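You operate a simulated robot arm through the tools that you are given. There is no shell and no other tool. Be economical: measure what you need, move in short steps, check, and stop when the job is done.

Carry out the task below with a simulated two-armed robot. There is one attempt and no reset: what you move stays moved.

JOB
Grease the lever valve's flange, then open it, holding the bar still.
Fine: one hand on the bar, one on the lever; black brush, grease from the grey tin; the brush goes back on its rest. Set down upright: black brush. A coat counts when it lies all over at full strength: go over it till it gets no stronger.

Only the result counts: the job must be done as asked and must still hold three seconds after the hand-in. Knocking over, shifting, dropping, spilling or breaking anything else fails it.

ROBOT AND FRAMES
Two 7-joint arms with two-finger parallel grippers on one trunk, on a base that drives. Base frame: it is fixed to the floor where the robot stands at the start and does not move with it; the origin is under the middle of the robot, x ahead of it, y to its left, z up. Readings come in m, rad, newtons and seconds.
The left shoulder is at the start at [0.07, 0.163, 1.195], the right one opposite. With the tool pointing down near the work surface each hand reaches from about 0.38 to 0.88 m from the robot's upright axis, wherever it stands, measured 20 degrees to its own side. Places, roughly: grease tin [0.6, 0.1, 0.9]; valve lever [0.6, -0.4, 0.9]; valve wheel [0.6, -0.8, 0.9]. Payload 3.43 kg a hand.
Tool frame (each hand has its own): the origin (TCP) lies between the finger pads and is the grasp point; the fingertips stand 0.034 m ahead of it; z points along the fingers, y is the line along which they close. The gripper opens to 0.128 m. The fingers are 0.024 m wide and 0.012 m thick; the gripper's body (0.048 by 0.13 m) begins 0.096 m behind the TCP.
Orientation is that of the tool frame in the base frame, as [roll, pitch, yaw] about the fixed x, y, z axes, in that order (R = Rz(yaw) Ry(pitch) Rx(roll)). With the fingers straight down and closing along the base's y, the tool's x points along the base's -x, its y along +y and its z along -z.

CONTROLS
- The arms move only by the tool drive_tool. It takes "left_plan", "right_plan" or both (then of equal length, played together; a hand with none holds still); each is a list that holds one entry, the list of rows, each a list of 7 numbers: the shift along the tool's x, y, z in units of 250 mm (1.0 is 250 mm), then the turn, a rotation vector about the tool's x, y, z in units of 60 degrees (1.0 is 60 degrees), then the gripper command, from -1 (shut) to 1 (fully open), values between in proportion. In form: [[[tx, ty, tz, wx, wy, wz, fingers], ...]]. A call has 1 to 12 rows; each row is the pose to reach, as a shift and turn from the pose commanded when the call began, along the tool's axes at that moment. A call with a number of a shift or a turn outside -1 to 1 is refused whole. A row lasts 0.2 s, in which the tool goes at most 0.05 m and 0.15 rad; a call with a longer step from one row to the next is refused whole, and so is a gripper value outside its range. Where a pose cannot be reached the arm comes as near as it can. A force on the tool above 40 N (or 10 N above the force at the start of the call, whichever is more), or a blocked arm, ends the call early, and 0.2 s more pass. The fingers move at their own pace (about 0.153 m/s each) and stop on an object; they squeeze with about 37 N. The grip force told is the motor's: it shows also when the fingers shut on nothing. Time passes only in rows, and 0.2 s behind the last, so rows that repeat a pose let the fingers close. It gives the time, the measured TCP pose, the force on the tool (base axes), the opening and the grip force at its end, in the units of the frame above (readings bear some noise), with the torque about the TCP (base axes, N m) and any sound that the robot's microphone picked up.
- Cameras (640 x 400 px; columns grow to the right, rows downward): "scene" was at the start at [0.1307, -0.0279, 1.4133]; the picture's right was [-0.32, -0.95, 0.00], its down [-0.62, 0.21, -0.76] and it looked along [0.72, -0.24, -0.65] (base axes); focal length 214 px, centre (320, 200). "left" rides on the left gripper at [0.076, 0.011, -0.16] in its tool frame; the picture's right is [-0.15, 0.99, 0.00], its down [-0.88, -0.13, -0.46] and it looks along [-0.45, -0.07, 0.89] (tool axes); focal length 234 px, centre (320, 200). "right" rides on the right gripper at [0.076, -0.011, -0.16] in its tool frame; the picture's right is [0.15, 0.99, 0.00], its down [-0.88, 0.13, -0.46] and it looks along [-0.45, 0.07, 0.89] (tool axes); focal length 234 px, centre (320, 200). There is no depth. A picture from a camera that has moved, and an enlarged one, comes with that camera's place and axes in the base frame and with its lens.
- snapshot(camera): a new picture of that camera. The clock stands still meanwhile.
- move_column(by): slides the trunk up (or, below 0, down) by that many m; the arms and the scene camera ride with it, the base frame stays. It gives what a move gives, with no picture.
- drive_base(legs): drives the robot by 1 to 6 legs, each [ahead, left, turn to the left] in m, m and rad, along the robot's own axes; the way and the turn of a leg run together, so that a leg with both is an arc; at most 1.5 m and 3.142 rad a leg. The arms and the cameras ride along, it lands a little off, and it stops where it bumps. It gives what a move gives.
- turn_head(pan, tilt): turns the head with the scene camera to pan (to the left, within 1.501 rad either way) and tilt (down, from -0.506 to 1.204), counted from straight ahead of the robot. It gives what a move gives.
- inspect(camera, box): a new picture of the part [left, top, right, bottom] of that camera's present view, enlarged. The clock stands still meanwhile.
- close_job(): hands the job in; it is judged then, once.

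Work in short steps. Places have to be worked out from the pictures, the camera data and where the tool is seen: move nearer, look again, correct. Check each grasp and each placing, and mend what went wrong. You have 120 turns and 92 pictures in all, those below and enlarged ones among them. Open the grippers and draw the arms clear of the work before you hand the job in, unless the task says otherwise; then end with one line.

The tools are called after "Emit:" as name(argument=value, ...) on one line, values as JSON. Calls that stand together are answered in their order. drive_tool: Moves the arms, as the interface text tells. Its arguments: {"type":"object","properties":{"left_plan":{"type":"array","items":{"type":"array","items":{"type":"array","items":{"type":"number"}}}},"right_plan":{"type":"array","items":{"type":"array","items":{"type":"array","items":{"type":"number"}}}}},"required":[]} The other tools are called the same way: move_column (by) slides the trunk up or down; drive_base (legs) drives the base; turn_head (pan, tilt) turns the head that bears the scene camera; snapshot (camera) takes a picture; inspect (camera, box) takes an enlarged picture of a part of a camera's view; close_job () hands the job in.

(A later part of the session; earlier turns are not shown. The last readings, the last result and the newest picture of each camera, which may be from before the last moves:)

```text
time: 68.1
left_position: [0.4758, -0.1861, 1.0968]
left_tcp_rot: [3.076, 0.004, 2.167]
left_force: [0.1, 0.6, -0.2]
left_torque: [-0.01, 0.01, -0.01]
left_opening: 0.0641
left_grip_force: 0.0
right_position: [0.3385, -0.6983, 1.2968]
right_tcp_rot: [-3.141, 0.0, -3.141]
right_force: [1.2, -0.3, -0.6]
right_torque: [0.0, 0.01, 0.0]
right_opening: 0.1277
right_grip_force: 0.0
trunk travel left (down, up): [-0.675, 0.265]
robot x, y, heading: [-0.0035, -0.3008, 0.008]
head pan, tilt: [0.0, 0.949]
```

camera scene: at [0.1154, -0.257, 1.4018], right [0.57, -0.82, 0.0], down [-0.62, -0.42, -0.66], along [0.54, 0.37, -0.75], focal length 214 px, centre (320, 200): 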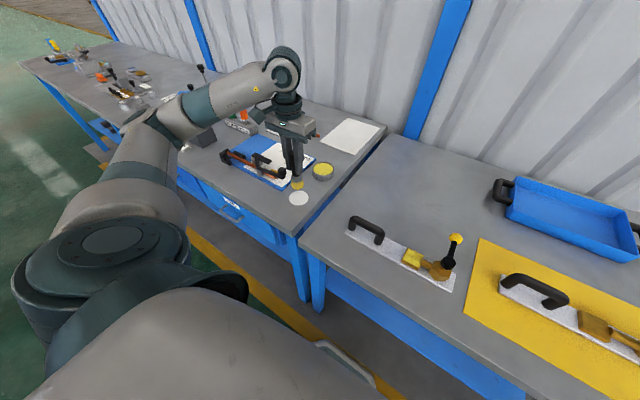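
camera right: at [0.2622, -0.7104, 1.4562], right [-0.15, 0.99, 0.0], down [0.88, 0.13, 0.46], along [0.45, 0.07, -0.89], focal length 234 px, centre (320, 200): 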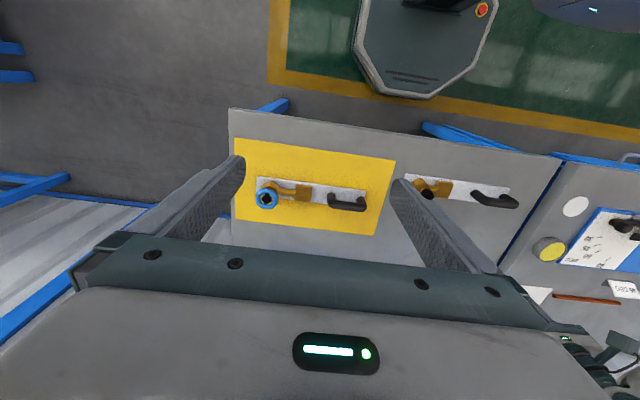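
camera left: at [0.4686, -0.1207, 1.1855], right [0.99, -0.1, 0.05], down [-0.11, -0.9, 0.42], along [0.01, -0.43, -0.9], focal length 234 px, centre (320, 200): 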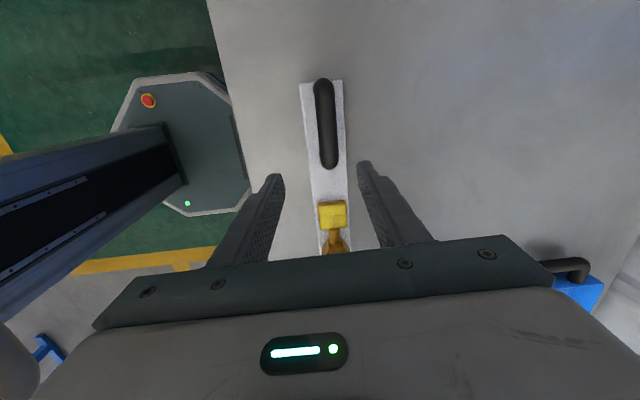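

Emit:
drive_tool(left_plan=[[[0.059, 0.098, -0.02, 0.062, 0, 0, 0], [0.059, 0.098, -0.02, 0.062, 0, 0, 0]]])

Emit:
drive_tool(left_plan=[[[0, 0, 0, 0, 0, -0.14, 0], [0, 0, 0, 0, 0, -0.28, 0], [0, 0, 0, 0, 0, -0.42, 0], [0, 0, 0, 0, 0, -0.56, 0], [0, 0, 0, 0, 0, -0.7, 0], [0, 0, 0, 0, 0, -0.84, 0], [0, 0, 0, 0, 0, -0.98, 0]]])

Emit:
drive_tool(left_plan=[[[0, 0, 0, 0, 0, -0.14, 0], [0, 0, 0, 0, 0, -0.28, 0], [0, 0, 0, 0, 0, -0.42, 0], [0, 0, 0, 0, 0, -0.56, 0], [0, 0, 0, 0, 0, -0.7, 0], [0, 0, 0, 0, 0, -0.84, 0], [0, 0, 0, 0, 0, -0.98, 0]]])

```text
time: 68.7
left_position: [0.488, -0.161, 1.1042]
left_tcp_rot: [3.141, 0.004, 2.168]
left_force: [-0.2, -0.6, 0.6]
left_torque: [0.01, -0.02, -0.03]
left_opening: 0.0638
left_grip_force: 0.0
right_position: [0.3376, -0.698, 1.2963]
right_tcp_rot: [3.141, 0.001, 3.141]
right_force: [-0.4, -0.2, -0.2]
right_torque: [0.02, 0.0, 0.01]
right_opening: 0.1278
right_grip_force: 0.1
trunk travel left (down, up): [-0.675, 0.265]
robot x, y, heading: [0.0001, -0.3, 0.0]
head pan, tilt: [0.0, 0.949]
```

```text
time: 70.3
left_position: [0.4877, -0.1597, 1.1033]
left_tcp_rot: [-3.136, 0.004, -3.086]
left_force: [0.5, 0.0, 0.3]
left_torque: [-0.02, 0.02, -0.02]
left_opening: 0.0639
left_grip_force: 0.0
right_position: [0.3383, -0.6975, 1.2978]
right_tcp_rot: [-3.141, 0.001, 3.142]
right_force: [-0.4, 0.1, 0.2]
right_torque: [0.0, -0.02, -0.01]
right_opening: 0.1281
right_grip_force: 0.1
trunk travel left (down, up): [-0.675, 0.265]
robot x, y, heading: [-0.0014, -0.3014, 0.002]
head pan, tilt: [0.0, 0.949]
```

```text
time: 71.9
left_position: [0.4881, -0.161, 1.1032]
left_tcp_rot: [-3.136, -0.003, -2.062]
left_force: [-0.1, -0.3, -0.8]
left_torque: [0.0, -0.01, -0.02]
left_opening: 0.0637
left_grip_force: 0.0
right_position: [0.3386, -0.6982, 1.2976]
right_tcp_rot: [3.14, 0.0, 3.141]
right_force: [0.3, -0.3, -0.4]
right_torque: [-0.01, 0.0, -0.01]
right_opening: 0.128
right_grip_force: 0.1
trunk travel left (down, up): [-0.675, 0.265]
robot x, y, heading: [-0.0004, -0.3006, 0.004]
head pan, tilt: [0.0, 0.949]
```

That works so far (yaw -2.06). I'll complete the turn to -1.571 and descend part way.

Emit:
drive_tool(left_plan=[[[0, 0, 0, 0, 0, -0.14, 0], [0, 0, 0, 0, 0, -0.28, 0], [0, 0, 0, 0, 0, -0.42, 0], [0, 0, 0.1, 0, 0, -0.469, 0], [0, 0, 0.25, 0, 0, -0.469, 0], [0, 0, 0.4, 0, 0, -0.469, 0], [0, 0, 0.4, 0, 0, -0.469, 0]]])

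Emit:
snapshot(camera="left")

Emit:
inspect(camera="scene", box=[230, 130, 390, 230])

```text
time: 73.5
left_position: [0.4869, -0.1604, 1.0029]
left_tcp_rot: [-3.138, -0.005, -1.574]
left_force: [-0.4, 0.2, -0.2]
left_torque: [0.0, 0.02, -0.01]
left_opening: 0.064
left_grip_force: 0.1
right_position: [0.3376, -0.6981, 1.2954]
right_tcp_rot: [3.141, 0.0, -3.14]
right_force: [-0.1, -0.3, 0.6]
right_torque: [0.01, 0.02, -0.02]
right_opening: 0.1282
right_grip_force: 0.2
trunk travel left (down, up): [-0.675, 0.265]
robot x, y, heading: [-0.004, -0.3023, 0.008]
head pan, tilt: [0.0, 0.949]
```

```text
37 pictures are left
camera left: at [0.474, -0.2344, 1.1634], right [-0.99, 0.15, 0.0], down [0.13, 0.88, 0.45], along [0.07, 0.45, -0.89], focal length 234 px, centre (320, 200)
```

left: 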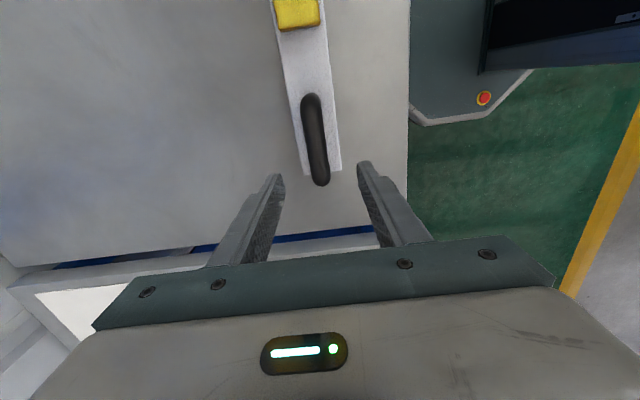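

```text
4.00 times, centred on (310, 180) of scene
camera zoom: at [0.1233, -0.3014, 1.3943], right [0.0, -1.0, 0.0], down [-0.81, 0.0, -0.58], along [0.58, 0.0, -0.81], focal length 858 px, centre (360, 280)
```

zoom: 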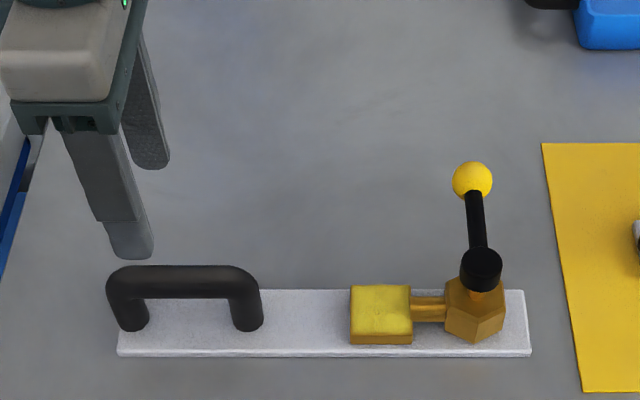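

Bar centre is confirmed at ≈(0.490,-0.173). The hand is aligned, so I'll descend to z≈0.884 with the fingers straddling the tube.

Emit:
drive_tool(left_plan=[[[0, -0.01, 0.15, 0, 0, 0, 0], [0, -0.01, 0.3, 0, 0, 0, 0], [0, -0.01, 0.42, 0, 0, 0, 0], [0, -0.01, 0.476, 0, 0, 0, 0], [0, -0.01, 0.476, 0, 0, 0, 0]]])

Emit:
inspect(camera="scene", box=[230, 130, 390, 230])

Emit:
inspect(camera="left", box=[220, 40, 420, 240])

```text
time: 74.7
left_position: [0.4904, -0.1617, 0.8847]
left_tcp_rot: [-3.139, -0.005, -1.574]
left_force: [0.2, -0.4, 0.4]
left_torque: [-0.02, 0.02, 0.0]
left_opening: 0.064
left_grip_force: 0.0
right_position: [0.3385, -0.6981, 1.297]
right_tcp_rot: [3.141, 0.0, -3.141]
right_force: [-0.5, -0.1, 0.2]
right_torque: [0.03, -0.04, 0.02]
right_opening: 0.128
right_grip_force: 0.0
trunk travel left (down, up): [-0.675, 0.265]
robot x, y, heading: [0.0031, -0.3032, -0.001]
head pan, tilt: [0.0, 0.949]
```

```text
4.00 times, centred on (310, 180) of scene
camera zoom: at [0.1234, -0.3013, 1.3943], right [0.0, -1.0, 0.0], down [-0.81, 0.0, -0.58], along [0.58, 0.0, -0.81], focal length 858 px, centre (360, 280)
```

zoom: 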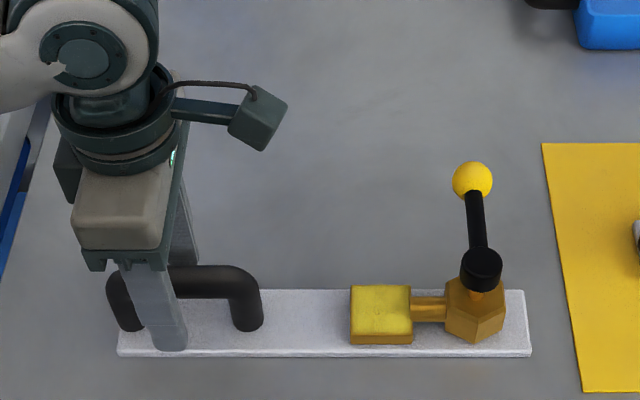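

```text
2.00 times, centred on (320, 140) of left
camera zoom: at [0.4783, -0.2355, 1.0454], right [-0.99, 0.15, 0.0], down [0.13, 0.88, 0.45], along [0.07, 0.45, -0.89], focal length 468 px, centre (320, 320)
```

zoom: 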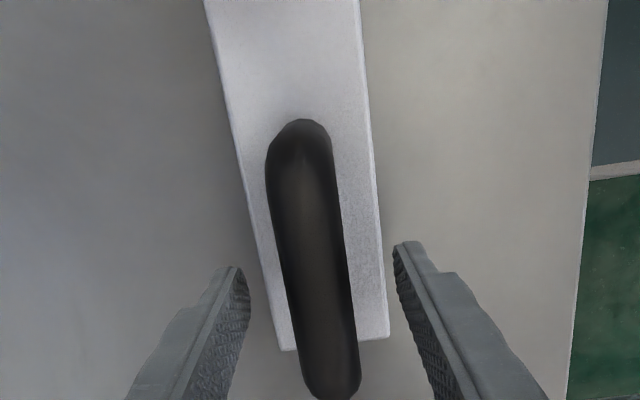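

The tube lies between the fingers, centred to about 1 mm. I'll nudge 1 mm and close stepwise.

Emit:
drive_tool(left_plan=[[[0, 0.004, 0, 0, 0, 0, -0.3], [0, 0.004, 0, 0, 0, 0, -0.5], [0, 0.004, 0, 0, 0, 0, -0.56], [0, 0.004, 0, 0, 0, 0, -0.56]]])

Emit:
drive_tool(left_plan=[[[0, 0, 0, 0, 0, 0, -0.62], [0, 0, 0, 0, 0, 0, -0.7], [0, 0, 0, 0, 0, 0, -1], [0, 0, 0, 0, 0, 0, -1]]])

Emit:
inspect(camera="scene", box=[230, 130, 390, 230])

```text
time: 75.7
left_position: [0.4901, -0.1611, 0.8858]
left_tcp_rot: [-3.139, -0.006, -1.573]
left_force: [0.4, 0.2, 0.0]
left_torque: [0.03, -0.03, -0.01]
left_opening: 0.0283
left_grip_force: 0.1
right_position: [0.3384, -0.6977, 1.2973]
right_tcp_rot: [3.141, 0.0, 3.141]
right_force: [0.2, 0.2, 0.4]
right_torque: [-0.02, 0.01, 0.0]
right_opening: 0.1282
right_grip_force: 0.1
trunk travel left (down, up): [-0.675, 0.265]
robot x, y, heading: [0.0018, -0.3001, -0.004]
head pan, tilt: [0.0, 0.949]
```

```text
time: 76.7
left_position: [0.4891, -0.1615, 0.8859]
left_tcp_rot: [-3.139, -0.005, -1.573]
left_force: [0.9, -0.7, 0.4]
left_torque: [-0.04, 0.04, 0.15]
left_opening: 0.0245
left_grip_force: 36.9
right_position: [0.3384, -0.6976, 1.2957]
right_tcp_rot: [3.141, 0.0, -3.141]
right_force: [-0.3, -0.8, 0.0]
right_torque: [-0.02, 0.0, 0.0]
right_opening: 0.1281
right_grip_force: 0.1
trunk travel left (down, up): [-0.675, 0.265]
robot x, y, heading: [-0.0016, -0.3011, -0.0]
head pan, tilt: [0.0, 0.949]
```

```text
4.00 times, centred on (310, 180) of scene
camera zoom: at [0.1236, -0.3012, 1.3943], right [0.0, -1.0, 0.0], down [-0.81, 0.0, -0.58], along [0.58, 0.0, -0.81], focal length 858 px, centre (360, 280)
```

zoom: 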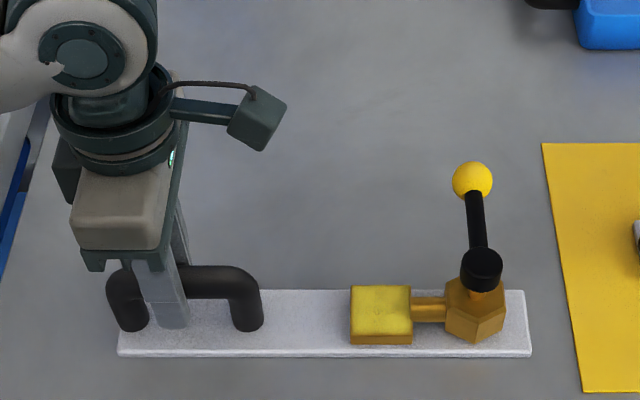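

The bar is gripped (opening 0.0245) and the plate is unmoved. Now I bring the right hand over the knob at height.

Emit:
drive_tool(right_plan=[[[-0.13, 0.13, 0.05, 0, 0, 0, 0], [-0.26, 0.26, 0.1, 0, 0, 0, 0], [-0.39, 0.39, 0.15, 0, 0, 0, 0], [-0.52, 0.52, 0.2, 0, 0, 0, 0], [-0.65, 0.65, 0.25, 0, 0, 0, 0], [-0.78, 0.78, 0.3, 0, 0, 0, 0], [-0.9, 0.9, 0.35, 0, 0, 0, 0], [-0.936, 1.0, 0.4, 0, 0, 0, 0]]])

Emit:
drive_tool(right_plan=[[[0, 0.13, 0.05, 0, 0, 0, 0], [0, 0.268, 0.15, 0, 0, 0, 0], [0, 0.268, 0.3, 0, 0, 0, 0], [0, 0.268, 0.4, 0, 0, 0, 0], [0, 0.268, 0.4, 0, 0, 0, 0]]])

Emit:
snapshot(camera="right")

Emit:
inspect(camera="scene", box=[270, 100, 430, 230])

```text
time: 78.5
left_position: [0.4902, -0.1611, 0.8841]
left_tcp_rot: [-3.141, -0.004, -1.573]
left_force: [1.4, -0.6, 1.0]
left_torque: [-0.05, 0.28, -0.14]
left_opening: 0.0245
left_grip_force: 36.9
right_position: [0.5729, -0.4621, 1.2]
right_tcp_rot: [3.14, 0.001, 3.136]
right_force: [0.6, 0.0, 0.8]
right_torque: [0.01, 0.03, -0.02]
right_opening: 0.0639
right_grip_force: 0.1
right hand out of reach, approached as far as the arm can: row 8
trunk travel left (down, up): [-0.675, 0.265]
robot x, y, heading: [-0.0003, -0.2981, 0.0]
head pan, tilt: [0.0, 0.949]
```

```text
time: 79.7
left_position: [0.4891, -0.1621, 0.8849]
left_tcp_rot: [-3.14, -0.005, -1.574]
left_force: [-2.2, 0.9, 2.0]
left_torque: [-0.36, -0.04, -0.26]
left_opening: 0.0245
left_grip_force: 37.0
right_position: [0.5447, -0.4355, 1.107]
right_tcp_rot: [3.141, 0.002, -3.141]
right_force: [-0.1, 0.2, 0.3]
right_torque: [0.03, 0.03, -0.01]
right_opening: 0.0642
right_grip_force: 0.1
right hand out of reach, approached as far as the arm can: row 1, 2, 3, 4, 5
trunk travel left (down, up): [-0.675, 0.265]
robot x, y, heading: [-0.0006, -0.3035, -0.0]
head pan, tilt: [0.0, 0.949]
```

```text
32 pictures are left
camera right: at [0.4689, -0.4475, 1.2671], right [-0.15, 0.99, 0.0], down [0.88, 0.13, 0.46], along [0.45, 0.07, -0.89], focal length 234 px, centre (320, 200)
```

right: 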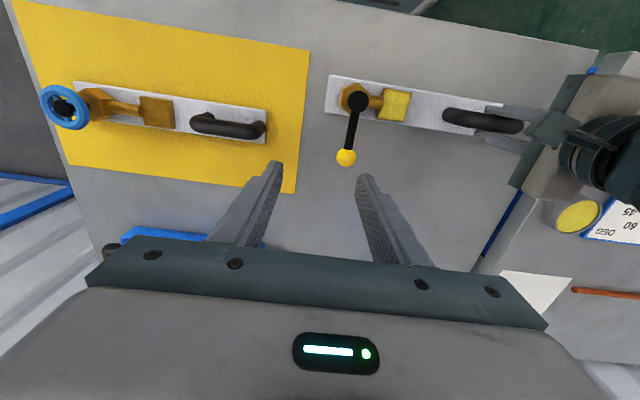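

```text
3.08 times, centred on (350, 165) of scene
camera zoom: at [0.1241, -0.3011, 1.3944], right [0.0, -1.0, 0.0], down [-0.81, 0.0, -0.58], along [0.58, 0.0, -0.81], focal length 660 px, centre (228, 308)
```

zoom: 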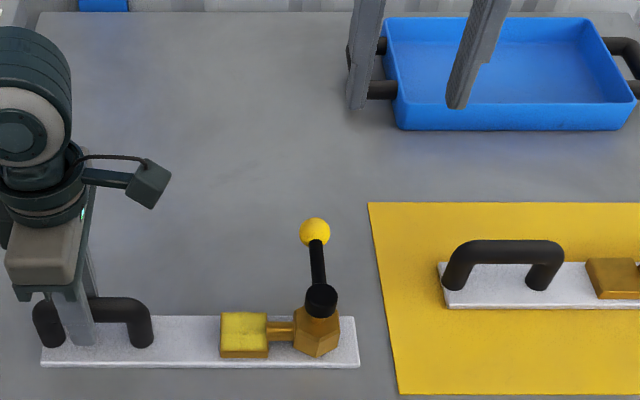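

The right arm stalls short at this yaw. I'll try turning the hand inward (tool x toward +y), which mirrors the yaw that suited the left arm, while moving to the knob.

Emit:
drive_tool(right_plan=[[[0, 0, 0, 0, 0, 0.14, 0], [0, 0, 0, 0, 0, 0.28, 0], [0, 0, 0, 0, 0, 0.42, 0], [0, 0, 0, 0, 0, 0.56, 0], [0, 0, 0, 0, 0, 0.7, 0], [-0.05, 0.1, 0, 0, 0, 0.7, 0], [-0.109, 0.218, 0, 0, 0, 0.7, 0], [-0.109, 0.218, 0, 0, 0, 0.7, 0]]])

```text
time: 81.5
left_position: [0.4912, -0.1614, 0.886]
left_tcp_rot: [-3.139, -0.005, -1.572]
left_force: [-2.6, 0.4, -0.1]
left_torque: [0.07, 0.02, -0.11]
left_opening: 0.0246
left_grip_force: 37.1
right_position: [0.5443, -0.4347, 1.1086]
right_tcp_rot: [3.141, 0.001, 2.41]
right_force: [0.9, 0.0, 0.3]
right_torque: [0.01, 0.02, 0.05]
right_opening: 0.0637
right_grip_force: 0.1
right hand out of reach, approached as far as the arm can: row 6, 7, 8
trunk travel left (down, up): [-0.675, 0.265]
robot x, y, heading: [-0.0005, -0.2993, -0.002]
head pan, tilt: [0.0, 0.949]
```

It still stalls at the same place, so the limit is in arm posture, not yaw. I'll test another route: back toward the robot, then inward.

Emit:
drive_tool(right_plan=[[[0.12, 0.1, -0.1, 0, 0, 0, 0], [0.2, 0.2, -0.2, 0, 0, 0, 0], [0.3, 0.3, -0.25, 0, 0, 0, 0], [0.3, 0.42, -0.25, 0, 0, 0, 0], [0.3, 0.42, -0.25, 0, 0, 0, 0]]])

Emit:
snapshot(camera="scene")

```text
time: 82.7
left_position: [0.4893, -0.161, 0.884]
left_tcp_rot: [-3.139, -0.005, -1.572]
left_force: [-0.4, 0.1, -0.5]
left_torque: [-0.04, -0.09, -0.18]
left_opening: 0.0247
left_grip_force: 37.2
right_position: [0.5117, -0.4276, 1.1432]
right_tcp_rot: [3.141, -0.001, 2.408]
right_force: [-0.5, 0.3, -0.3]
right_torque: [0.03, -0.01, 0.01]
right_opening: 0.064
right_grip_force: 0.1
right hand out of reach, approached as far as the arm can: row 1, 2, 3, 4, 5
trunk travel left (down, up): [-0.675, 0.265]
robot x, y, heading: [0.0019, -0.2998, 0.005]
head pan, tilt: [0.0, 0.949]
```

```text
30 pictures are left
camera scene: at [0.1235, -0.3009, 1.3943], right [0.0, -1.0, 0.0], down [-0.81, 0.0, -0.58], along [0.58, 0.0, -0.81], focal length 214 px, centre (320, 200)
```

scene: 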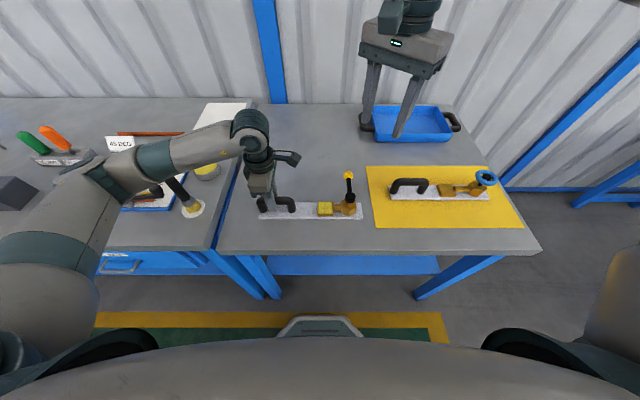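

The right arm can't come farther inward than y≈-0.43 from here, so the robot must stand farther left. I'll release the bar cleanly, rise, and then drive 0.17 m left.

Emit:
drive_tool(left_plan=[[[0, 0, 0, 0, 0, 0, -0.5], [0, 0, 0, 0, 0, 0, -0.2], [0, 0, 0, 0, 0, 0, 0], [0, 0, 0, 0, 0, 0, 0], [0, 0, -0.15, 0, 0, 0, 0], [0, 0, -0.3, 0, 0, 0, 0], [0, 0, -0.5, 0, 0, 0, 0], [0, 0, -0.7, 0, 0, 0, 0], [0, 0, -0.7, 0, 0, 0, 0]]])

Emit:
drive_base(legs=[[0, 0.17, 0]])

Emit:
snapshot(camera="scene")

```text
time: 84.7
left_position: [0.489, -0.1612, 1.0617]
left_tcp_rot: [-3.138, -0.004, -1.572]
left_force: [0.3, -0.1, -0.2]
left_torque: [0.03, 0.02, -0.02]
left_opening: 0.0642
left_grip_force: 0.0
right_position: [0.5126, -0.4275, 1.143]
right_tcp_rot: [-3.142, -0.001, 2.409]
right_force: [0.3, -0.2, -0.4]
right_torque: [-0.03, 0.01, -0.01]
right_opening: 0.0638
right_grip_force: 0.0
trunk travel left (down, up): [-0.675, 0.265]
robot x, y, heading: [0.0031, -0.3003, -0.001]
head pan, tilt: [0.0, 0.949]
```

```text
time: 86.1
left_position: [0.4888, 0.0054, 1.0594]
left_tcp_rot: [-3.137, -0.003, -1.574]
left_force: [0.4, -1.0, 0.2]
left_torque: [0.01, -0.01, 0.0]
left_opening: 0.0638
left_grip_force: 0.1
right_position: [0.5126, -0.262, 1.1438]
right_tcp_rot: [-3.14, 0.0, 2.405]
right_force: [0.8, 0.2, 0.9]
right_torque: [0.01, 0.0, -0.05]
right_opening: 0.0641
right_grip_force: 0.0
trunk travel left (down, up): [-0.675, 0.265]
robot x, y, heading: [0.0025, -0.1299, 0.003]
head pan, tilt: [0.0, 0.949]
```

```text
29 pictures are left
camera scene: at [0.1238, -0.1334, 1.3943], right [0.0, -1.0, 0.0], down [-0.81, 0.0, -0.58], along [0.58, 0.0, -0.81], focal length 214 px, centre (320, 200)
```

scene: 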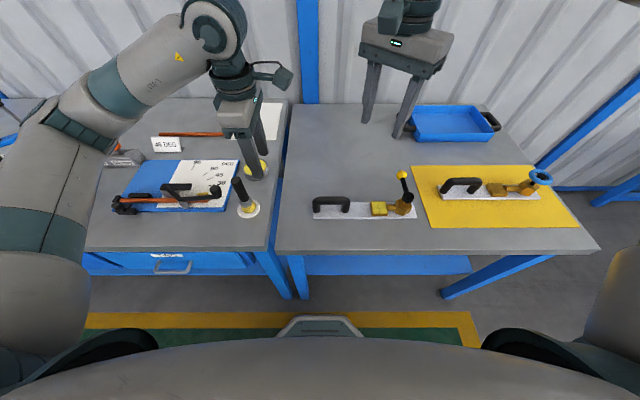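

The brush stands upright and the plate is unmoved. Now I test that the right hand reaches above the knob at (0.572,-0.381), turning back to closing along y.

Emit:
drive_tool(right_plan=[[[-0.1, -0.04, 0.05, 0, 0, -0.14, 0], [-0.2, -0.08, 0.1, 0, 0, -0.28, 0], [-0.3, -0.12, 0.15, 0, 0, -0.42, 0], [-0.4, -0.16, 0.2, 0, 0, -0.56, 0], [-0.496, -0.193, 0.3, 0, 0, -0.7, 0], [-0.496, -0.193, 0.4, 0, 0, -0.7, 0], [-0.496, -0.193, 0.4, 0, 0, -0.7, 0]]])

Emit:
snapshot(camera="right")

```text
time: 87.7
left_position: [0.4892, 0.0059, 1.0599]
left_tcp_rot: [-3.139, -0.005, -1.578]
left_force: [0.0, 0.2, 0.2]
left_torque: [0.0, 0.0, -0.01]
left_opening: 0.064
left_grip_force: 0.0
right_position: [0.5719, -0.3803, 1.0458]
right_tcp_rot: [-3.14, -0.001, 3.139]
right_force: [-0.2, -1.1, 0.0]
right_torque: [-0.02, -0.01, 0.02]
right_opening: 0.0641
right_grip_force: 0.1
trunk travel left (down, up): [-0.675, 0.265]
robot x, y, heading: [0.0021, -0.1317, -0.001]
head pan, tilt: [0.0, 0.949]
```

```text
28 pictures are left
camera right: at [0.4951, -0.3921, 1.2048], right [-0.14, 0.99, 0.0], down [0.88, 0.13, 0.46], along [0.45, 0.07, -0.89], focal length 234 px, centre (320, 200)
```

right: 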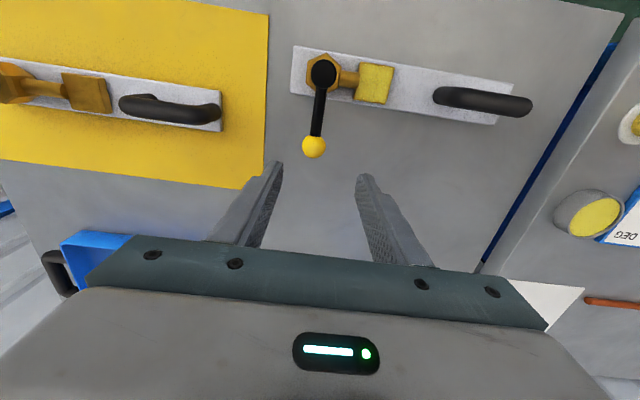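

The right hand reaches; the knob is at ≈(0.572,-0.385). I'll look for an open/close mark on the valve while bringing the left hand back over the bar.

Emit:
inspect(camera="right", box=[280, 30, 400, 170])

Emit:
drive_tool(left_plan=[[[0.15, 0, 0, 0, 0, 0, 0], [0.3, 0, 0, 0, 0, 0, 0], [0.45, 0, 0, 0, 0, 0, 0], [0.58, 0, 0, 0, 0, 0, 0], [0.66, 0, 0, 0, 0, 0, 0], [0.66, 0, 0, 0, 0, 0, 0]]])

```text
2.86 times, centred on (340, 100) of right
camera zoom: at [0.4951, -0.3921, 1.2048], right [-0.14, 0.99, 0.0], down [0.88, 0.13, 0.46], along [0.45, 0.07, -0.89], focal length 669 px, centre (263, 486)
```

zoom: 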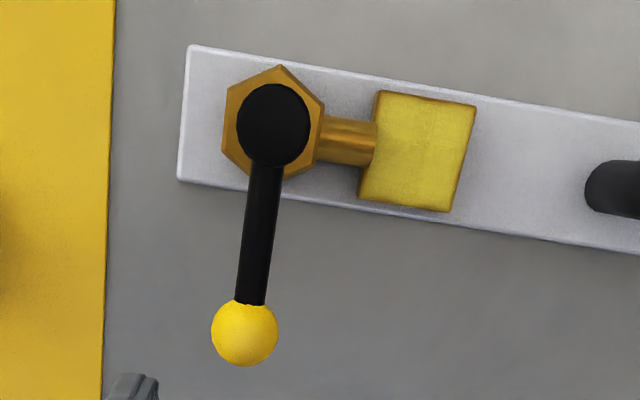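

```text
time: 89.1
left_position: [0.4879, -0.1585, 1.0613]
left_tcp_rot: [-3.138, -0.006, -1.577]
left_force: [0.5, -0.5, 0.5]
left_torque: [0.0, -0.01, 0.03]
left_opening: 0.0638
left_grip_force: 0.0
right_position: [0.5715, -0.3793, 1.0445]
right_tcp_rot: [3.141, -0.001, 3.139]
right_force: [0.4, 0.3, 0.3]
right_torque: [0.0, 0.0, -0.01]
right_opening: 0.064
right_grip_force: 0.0
trunk travel left (down, up): [-0.675, 0.265]
robot x, y, heading: [-0.0006, -0.1302, -0.003]
head pan, tilt: [0.0, 0.949]
```

Left reaches the bar and there are no markings. I'll descend and regrip the bar as before.

Emit:
drive_tool(left_plan=[[[0, -0.005, 0.18, 0, 0, -0.003, 0], [0, -0.005, 0.36, 0, 0, -0.003, 0], [0, -0.005, 0.54, 0, 0, -0.003, 0], [0, -0.005, 0.66, 0, 0, -0.003, 0], [0, -0.005, 0.702, 0, 0, -0.003, 0], [0, -0.005, 0.702, 0, 0, -0.003, 0]]])

Emit:
drive_tool(left_plan=[[[0, 0, 0, 0, 0, 0, -0.4], [0, 0, 0, 0, 0, 0, -0.56], [0, 0, 0, 0, 0, 0, -0.62], [0, 0, 0, 0, 0, 0, -0.75], [0, 0, 0, 0, 0, 0, -1], [0, 0, 0, 0, 0, 0, -1]]])

Emit:
inspect(camera="scene", box=[290, 130, 450, 230])

```text
time: 90.5
left_position: [0.4902, -0.1586, 0.8875]
left_tcp_rot: [-3.139, -0.006, -1.573]
left_force: [0.1, 0.5, -0.1]
left_torque: [-0.01, 0.02, 0.0]
left_opening: 0.0641
left_grip_force: 0.1
right_position: [0.5719, -0.3789, 1.0451]
right_tcp_rot: [3.141, -0.001, 3.138]
right_force: [-0.3, 0.6, -0.5]
right_torque: [-0.02, -0.02, -0.01]
right_opening: 0.0639
right_grip_force: 0.0
trunk travel left (down, up): [-0.675, 0.265]
robot x, y, heading: [0.0028, -0.1303, -0.002]
head pan, tilt: [0.0, 0.949]
```

```text
time: 91.9
left_position: [0.4896, -0.1597, 0.8875]
left_tcp_rot: [-3.137, -0.006, -1.573]
left_force: [-0.5, -0.2, 0.5]
left_torque: [0.0, 0.01, -0.08]
left_opening: 0.0244
left_grip_force: 37.2
right_position: [0.5703, -0.3802, 1.0456]
right_tcp_rot: [-3.142, 0.0, 3.139]
right_force: [-0.1, 0.1, -0.1]
right_torque: [0.0, -0.04, 0.02]
right_opening: 0.0639
right_grip_force: 0.1
trunk travel left (down, up): [-0.675, 0.265]
robot x, y, heading: [0.0009, -0.1294, -0.003]
head pan, tilt: [0.0, 0.949]
```

```text
4.00 times, centred on (370, 180) of scene
camera zoom: at [0.1238, -0.1327, 1.3943], right [0.0, -1.0, 0.0], down [-0.81, 0.0, -0.58], along [0.58, 0.0, -0.81], focal length 858 px, centre (120, 280)
```

zoom: 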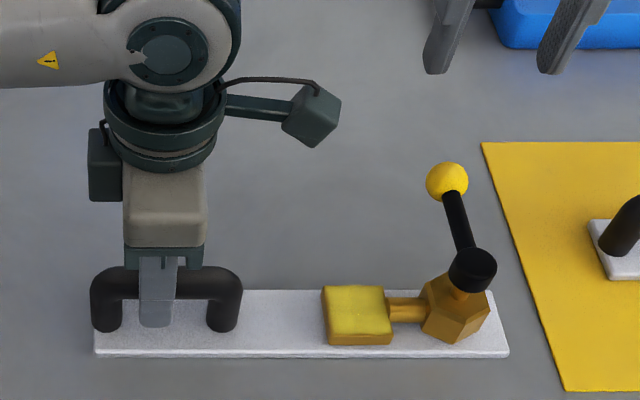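

The bar is held again. Now I lower the right hand astride the knob.

Emit:
drive_tool(right_plan=[[[-0.004, -0.016, 0.15, 0, 0, 0, 0], [-0.004, -0.016, 0.3, 0, 0, 0, 0], [-0.004, -0.016, 0.45, 0, 0, 0, 0], [-0.004, -0.016, 0.566, 0, 0, 0, 0], [-0.004, -0.016, 0.566, 0, 0, 0, 0]]])

Emit:
inspect(camera="right", box=[220, 40, 420, 240])

Emit:
inspect(camera="scene", box=[290, 130, 450, 230])

```text
time: 93.1
left_position: [0.4885, -0.1584, 0.8877]
left_tcp_rot: [-3.138, -0.006, -1.572]
left_force: [-0.5, 0.1, 0.2]
left_torque: [0.04, 0.0, -0.17]
left_opening: 0.0247
left_grip_force: 37.3
right_position: [0.5731, -0.3851, 0.9023]
right_tcp_rot: [-3.141, 0.0, 3.138]
right_force: [0.0, 0.8, 0.2]
right_torque: [0.01, 0.01, 0.02]
right_opening: 0.064
right_grip_force: 0.1
trunk travel left (down, up): [-0.675, 0.265]
robot x, y, heading: [-0.0004, -0.1296, -0.003]
head pan, tilt: [0.0, 0.949]
```

```text
2.00 times, centred on (320, 140) of right
camera zoom: at [0.4969, -0.3975, 1.0616], right [-0.14, 0.99, 0.0], down [0.88, 0.13, 0.46], along [0.45, 0.07, -0.89], focal length 468 px, centre (320, 320)
```

zoom: 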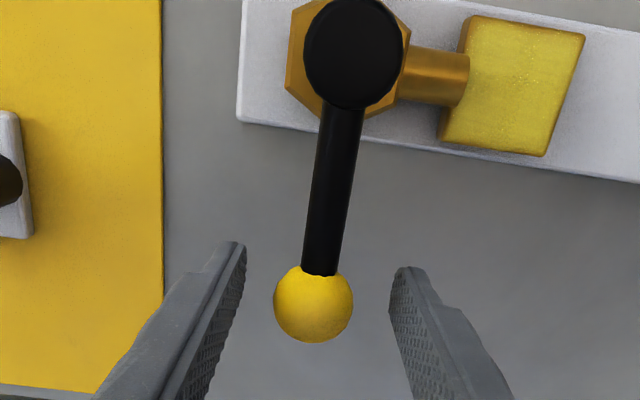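

```text
4.00 times, centred on (370, 180) of scene
camera zoom: at [0.1238, -0.1327, 1.3943], right [0.0, -1.0, 0.0], down [-0.81, 0.0, -0.58], along [0.58, 0.0, -0.81], focal length 858 px, centre (120, 280)
```

zoom: 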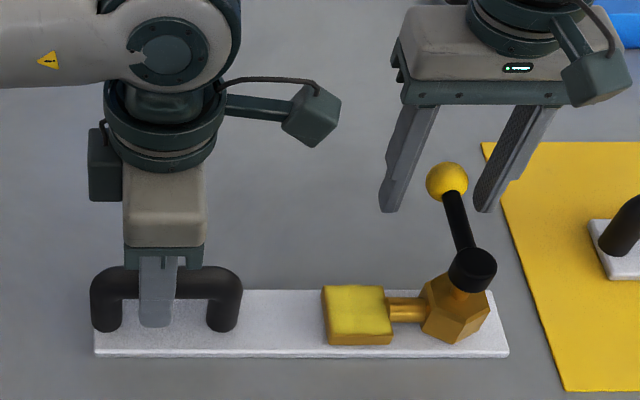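

The knob is between the fingers. I'll close to a loose cage, then test gently toward +y (counter-clockwise).

Emit:
drive_tool(right_plan=[[[0, -0.006, 0, 0, 0, 0, -0.3], [0, -0.006, 0, 0, 0, 0, -0.46], [0, -0.006, 0, 0, 0, 0, -0.46]]])

Emit:
drive_tool(right_plan=[[[0, 0.02, 0, 0, 0, 0, -0.46], [0, 0.04, 0, 0, 0, 0, -0.46], [0, 0.055, 0, 0, 0, 0, -0.46], [0, 0.055, 0, 0, 0, 0, -0.46]]])

Emit:
inspect(camera="right", box=[220, 40, 420, 240])

```text
time: 93.9
left_position: [0.4894, -0.1585, 0.8885]
left_tcp_rot: [-3.138, -0.004, -1.573]
left_force: [-0.7, 0.3, 0.3]
left_torque: [0.03, 0.0, -0.06]
left_opening: 0.0245
left_grip_force: 36.9
right_position: [0.573, -0.3865, 0.9026]
right_tcp_rot: [3.14, 0.001, 3.138]
right_force: [-0.4, 0.7, 0.3]
right_torque: [-0.01, -0.05, 0.02]
right_opening: 0.0345
right_grip_force: 0.0
trunk travel left (down, up): [-0.675, 0.265]
robot x, y, heading: [0.0011, -0.1328, -0.0]
head pan, tilt: [0.0, 0.949]
```

```text
time: 94.9
left_position: [0.4887, -0.1578, 0.8883]
left_tcp_rot: [-3.141, 0.0, -1.572]
left_force: [-11.3, 29.9, 7.9]
left_torque: [0.6, 0.17, 0.03]
left_opening: 0.0247
left_grip_force: 36.6
right_position: [0.5733, -0.3745, 0.903]
right_tcp_rot: [-3.138, 0.002, 3.135]
right_force: [14.5, -33.7, 1.3]
right_torque: [-0.28, -0.17, 0.29]
right_opening: 0.0537
right_grip_force: 16.4
trunk travel left (down, up): [-0.675, 0.265]
robot x, y, heading: [-0.0029, -0.1329, -0.004]
head pan, tilt: [0.0, 0.949]
```

```text
2.00 times, centred on (320, 140) of right
camera zoom: at [0.4973, -0.3856, 1.0617], right [-0.14, 0.99, 0.0], down [0.88, 0.13, 0.46], along [0.45, 0.06, -0.89], focal length 468 px, centre (320, 320)
```

zoom: 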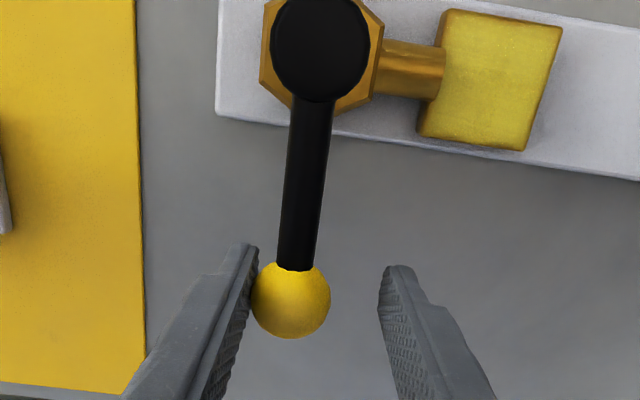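

Toward +y the lever is hard against its stop (34 N), though the bar held. I'll ease back and test toward −y.

Emit:
drive_tool(right_plan=[[[0, -0.03, 0, 0, 0, 0, -0.46], [0, -0.055, 0, 0, 0, 0, -0.46], [0, -0.055, 0, 0, 0, 0, -0.46], [0, -0.08, 0, 0, 0, 0, -0.46], [0, -0.11, 0, 0, 0, 0, -0.46], [0, -0.11, 0, 0, 0, 0, -0.46]]])

Emit:
inspect(camera="right", box=[220, 40, 420, 240])

```text
time: 96.3
left_position: [0.4886, -0.1605, 0.8878]
left_tcp_rot: [-3.137, -0.006, -1.574]
left_force: [0.3, -5.4, 0.8]
left_torque: [-0.8, -0.07, -0.19]
left_opening: 0.0246
left_grip_force: 36.6
right_position: [0.5723, -0.3989, 0.9023]
right_tcp_rot: [3.141, -0.001, 3.136]
right_force: [-0.1, 3.6, -1.3]
right_torque: [0.02, 0.01, 0.0]
right_opening: 0.0364
right_grip_force: 1.8
trunk travel left (down, up): [-0.675, 0.265]
robot x, y, heading: [-0.0028, -0.128, 0.002]
head pan, tilt: [0.0, 0.949]
```

```text
2.00 times, centred on (320, 140) of right
camera zoom: at [0.497, -0.4114, 1.0616], right [-0.14, 0.99, 0.0], down [0.88, 0.13, 0.46], along [0.45, 0.07, -0.89], focal length 468 px, centre (320, 320)
```

zoom: 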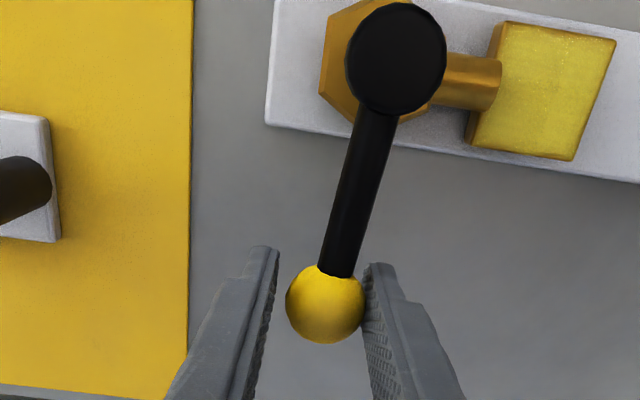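

Toward −y the lever moves freely (≈4 N), so that is the opening way. I'll follow the arc about the hub (0.487,-0.384), R≈0.087, turning the hand with it.

Emit:
drive_tool(right_plan=[[[0.014, -0.045, 0, 0, 0, 0.138, -0.46], [0.032, -0.088, 0, 0, 0, 0.276, -0.46], [0.055, -0.128, 0, 0, 0, 0.414, -0.46], [0.084, -0.164, 0, 0, 0, 0.552, -0.46], [0.117, -0.197, 0, 0, 0, 0.69, -0.46], [0.154, -0.225, 0, 0, 0, 0.828, -0.46], [0.195, -0.248, 0, 0, 0, 0.966, -0.46], [0.195, -0.248, 0, 0, 0, 0.966, -0.46]]])

Emit:
inspect(camera="right", box=[220, 40, 420, 240])

Emit:
inspect(camera="scene", box=[290, 130, 450, 230])

```text
time: 98.1
left_position: [0.4908, -0.1592, 0.888]
left_tcp_rot: [-3.137, -0.005, -1.572]
left_force: [-2.1, -1.5, 1.1]
left_torque: [-0.09, -0.01, -0.48]
left_opening: 0.0244
left_grip_force: 37.0
right_position: [0.5229, -0.4627, 0.9023]
right_tcp_rot: [-3.141, -0.001, 2.126]
right_force: [0.7, 1.5, 0.7]
right_torque: [0.0, -0.03, -0.04]
right_opening: 0.0358
right_grip_force: 1.0
trunk travel left (down, up): [-0.675, 0.265]
robot x, y, heading: [0.0033, -0.1275, 0.001]
head pan, tilt: [0.0, 0.949]
```

```text
2.00 times, centred on (320, 140) of right
camera zoom: at [0.4742, -0.4043, 1.0616], right [0.76, 0.65, 0.0], down [0.57, -0.68, 0.46], along [0.29, -0.35, -0.89], focal length 468 px, centre (320, 320)
```

zoom: 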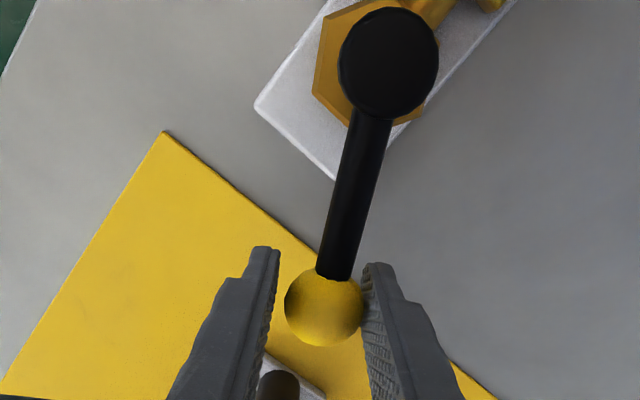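

```text
4.00 times, centred on (370, 180) of scene
camera zoom: at [0.1237, -0.1329, 1.3943], right [0.0, -1.0, 0.0], down [-0.81, 0.0, -0.58], along [0.58, 0.0, -0.81], focal length 858 px, centre (120, 280)
```

zoom: 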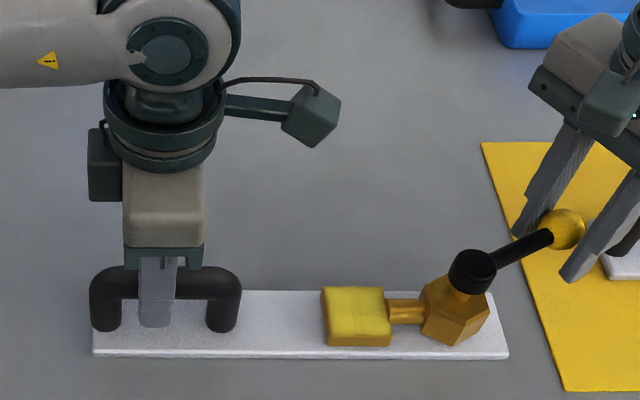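

The lever is at about 60° and the plate is still. I'll continue the arc to the stop.

Emit:
drive_tool(right_plan=[[[0.008, -0.044, 0, 0, 0, 0.13, -0.46], [0.022, -0.087, 0, 0, 0, 0.26, -0.46], [0.042, -0.128, 0, 0, 0, 0.39, -0.46], [0.057, -0.152, 0, 0, 0, 0.48, -0.46], [0.071, -0.172, 0, 0, 0, 0.52, -0.46], [0.071, -0.172, 0, 0, 0, 0.52, -0.46]]])

Emit:
inspect(camera="right", box=[220, 40, 420, 240])

Emit:
inspect(camera="scene", box=[290, 130, 450, 230])

```text
time: 99.5
left_position: [0.4891, -0.1593, 0.8874]
left_tcp_rot: [-3.138, -0.006, -1.573]
left_force: [-5.6, 0.1, 0.1]
left_torque: [0.22, 0.06, -1.14]
left_opening: 0.0248
left_grip_force: 37.2
right_position: [0.479, -0.4676, 0.9028]
right_tcp_rot: [-3.141, 0.0, 1.581]
right_force: [4.7, 0.3, 0.8]
right_torque: [0.07, -0.03, 0.06]
right_opening: 0.0379
right_grip_force: 2.6
trunk travel left (down, up): [-0.675, 0.265]
robot x, y, heading: [0.0023, -0.1303, 0.002]
head pan, tilt: [0.0, 0.949]
```

```text
2.00 times, centred on (320, 140) of right
camera zoom: at [0.4656, -0.3945, 1.0619], right [0.99, 0.16, 0.0], down [0.14, -0.88, 0.46], along [0.07, -0.45, -0.89], focal length 468 px, centre (320, 320)
```

zoom: 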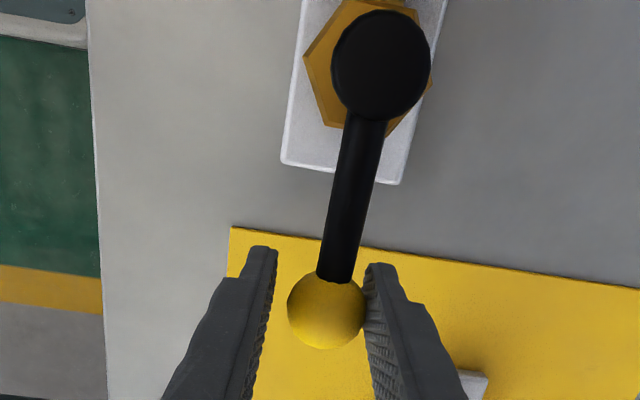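

```text
4.00 times, centred on (370, 180) of scene
camera zoom: at [0.1237, -0.1327, 1.3943], right [0.0, -1.0, 0.0], down [-0.81, 0.0, -0.58], along [0.58, 0.0, -0.81], focal length 858 px, centre (120, 280)
```

zoom: 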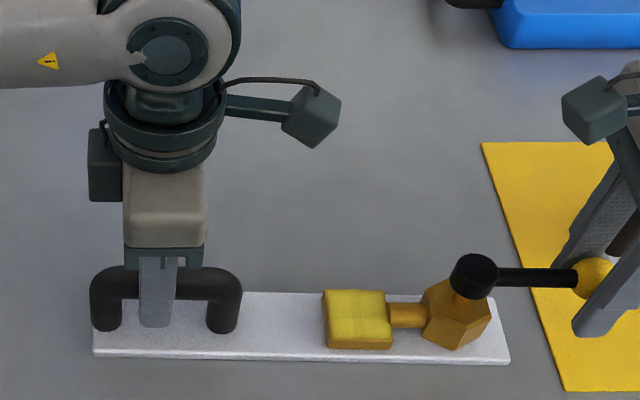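

The lever is about in line (≈90°) at ~5 N, and the plate's far end looks turned by under 1°, likely grip compliance. I'll relieve the push within the cage and see if it springs back.

Emit:
drive_tool(right_plan=[[[0, 0.012, 0, 0, 0, 0, -0.4], [0, 0.02, 0, 0, 0, 0, -0.35], [0, 0.02, 0, 0, 0, 0, -0.35]]])

Emit:
inspect(camera="scene", box=[290, 130, 450, 230])

```text
time: 100.3
left_position: [0.4897, -0.1593, 0.8871]
left_tcp_rot: [-3.138, -0.005, -1.572]
left_force: [-0.5, -0.9, 0.2]
left_torque: [-0.01, -0.03, -0.43]
left_opening: 0.0245
left_grip_force: 36.5
right_position: [0.4828, -0.4696, 0.9012]
right_tcp_rot: [3.14, 0.001, 1.582]
right_force: [-0.3, 0.0, -0.1]
right_torque: [0.0, 0.02, 0.02]
right_opening: 0.0417
right_grip_force: 0.0
trunk travel left (down, up): [-0.675, 0.265]
robot x, y, heading: [0.0014, -0.1335, -0.003]
head pan, tilt: [0.0, 0.949]
```

```text
4.00 times, centred on (370, 180) of scene
camera zoom: at [0.1238, -0.1328, 1.3943], right [0.0, -1.0, 0.0], down [-0.81, 0.0, -0.58], along [0.58, 0.0, -0.81], focal length 858 px, centre (120, 280)
```

zoom: 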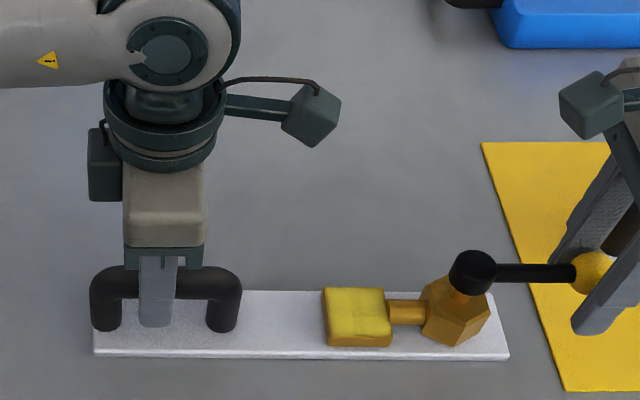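

The plate sprang back nearly fully. I need to know if the lever is at its end stop, so I'll push once more a few mm and read the force.

Emit:
drive_tool(right_plan=[[[0, 0, 0, 0, 0, 0, -0.48], [0, -0.02, 0, 0, 0, 0, -0.48], [0, -0.032, 0, 0, 0, 0, -0.48], [0, -0.032, 0, 0, 0, 0, -0.48]]])

Emit:
drive_tool(right_plan=[[[0, -0.008, 0, 0, 0, 0, -0.48], [0, -0.008, 0, 0, 0, 0, -0.48]]])

Emit:
inspect(camera="scene", box=[290, 130, 450, 230])

```text
time: 101.3
left_position: [0.4898, -0.1583, 0.8886]
left_tcp_rot: [-3.138, -0.005, -1.574]
left_force: [-5.2, 0.5, -0.9]
left_torque: [0.12, 0.05, -1.16]
left_opening: 0.0249
left_grip_force: 36.6
right_position: [0.4754, -0.4674, 0.9015]
right_tcp_rot: [3.14, 0.0, 1.584]
right_force: [4.9, -0.6, 2.3]
right_torque: [-0.04, -0.1, 0.01]
right_opening: 0.0373
right_grip_force: 2.9
trunk travel left (down, up): [-0.675, 0.265]
robot x, y, heading: [0.0013, -0.1327, -0.005]
head pan, tilt: [0.0, 0.949]
```

```text
time: 101.9
left_position: [0.4911, -0.1585, 0.8871]
left_tcp_rot: [-3.137, -0.004, -1.572]
left_force: [-4.3, 0.4, -0.2]
left_torque: [-0.12, 0.09, -1.07]
left_opening: 0.0254
left_grip_force: 37.1
right_position: [0.4725, -0.4697, 0.9012]
right_tcp_rot: [3.141, 0.001, 1.583]
right_force: [5.0, -1.4, -0.2]
right_torque: [-0.02, -0.02, -0.03]
right_opening: 0.0364
right_grip_force: 2.6
trunk travel left (down, up): [-0.675, 0.265]
robot x, y, heading: [-0.0006, -0.1312, -0.003]
head pan, tilt: [0.0, 0.949]
```

```text
4.00 times, centred on (370, 180) of scene
camera zoom: at [0.1239, -0.1328, 1.3943], right [0.0, -1.0, 0.0], down [-0.81, 0.0, -0.58], along [0.58, 0.0, -0.81], focal length 858 px, centre (120, 280)
```

zoom: 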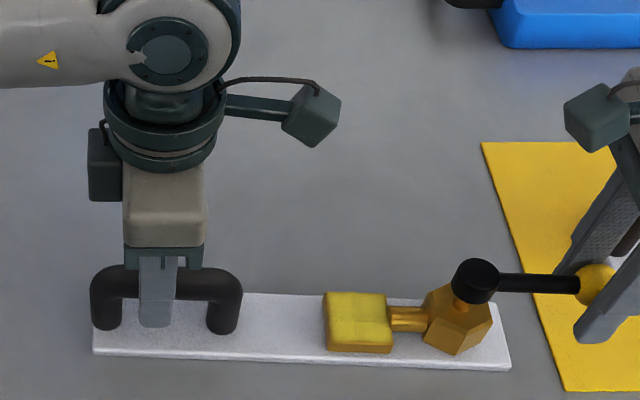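

The plate now turns instead of the lever, so the lever is at its open stop. I'll stop pushing, open the right hand and lift it away, then check the plate.

Emit:
drive_tool(right_plan=[[[0, 0.04, 0, 0, 0, 0, -0.3], [0, 0.044, 0, 0, 0, 0, 0], [0, 0.044, 0, 0, 0, 0, 0], [0, 0.044, -0.15, 0, 0, 0, 0], [0, 0.044, -0.3, 0, 0, 0, 0], [0, 0.044, -0.5, 0, 0, 0, 0], [0, 0.044, -0.6, 0, 0, 0, 0]]])

Emit:
inspect(camera="scene", box=[290, 130, 450, 230])

Emit:
snapshot(camera="right")

```text
time: 103.5
left_position: [0.4891, -0.16, 0.8875]
left_tcp_rot: [-3.136, -0.006, -1.573]
left_force: [-1.8, 1.8, -0.5]
left_torque: [-0.1, -0.03, -0.38]
left_opening: 0.0247
left_grip_force: 36.7
right_position: [0.482, -0.4668, 1.0526]
right_tcp_rot: [3.14, 0.0, 1.581]
right_force: [-0.1, 0.5, 0.6]
right_torque: [0.02, -0.02, -0.01]
right_opening: 0.0639
right_grip_force: 0.1
trunk travel left (down, up): [-0.675, 0.265]
robot x, y, heading: [-0.0042, -0.1337, 0.004]
head pan, tilt: [0.0, 0.949]
```

```text
4.00 times, centred on (370, 180) of scene
camera zoom: at [0.1235, -0.1325, 1.3943], right [0.0, -1.0, 0.0], down [-0.81, 0.0, -0.58], along [0.58, 0.0, -0.81], focal length 858 px, centre (120, 280)
```

zoom: 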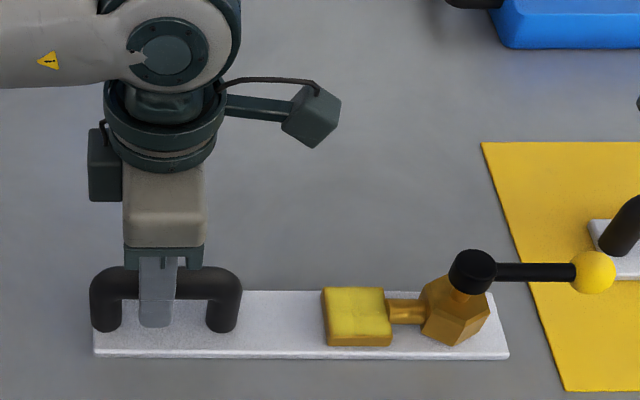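

```text
14 pictures are left
camera right: at [0.4698, -0.3923, 1.2119], right [0.99, 0.16, 0.0], down [0.14, -0.88, 0.46], along [0.07, -0.45, -0.89], focal length 234 px, centre (320, 200)
```

right: 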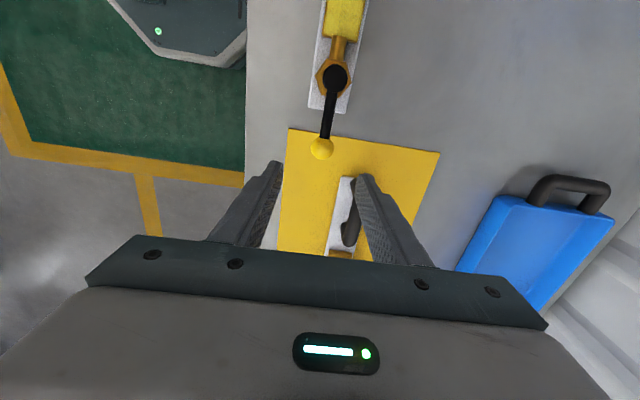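

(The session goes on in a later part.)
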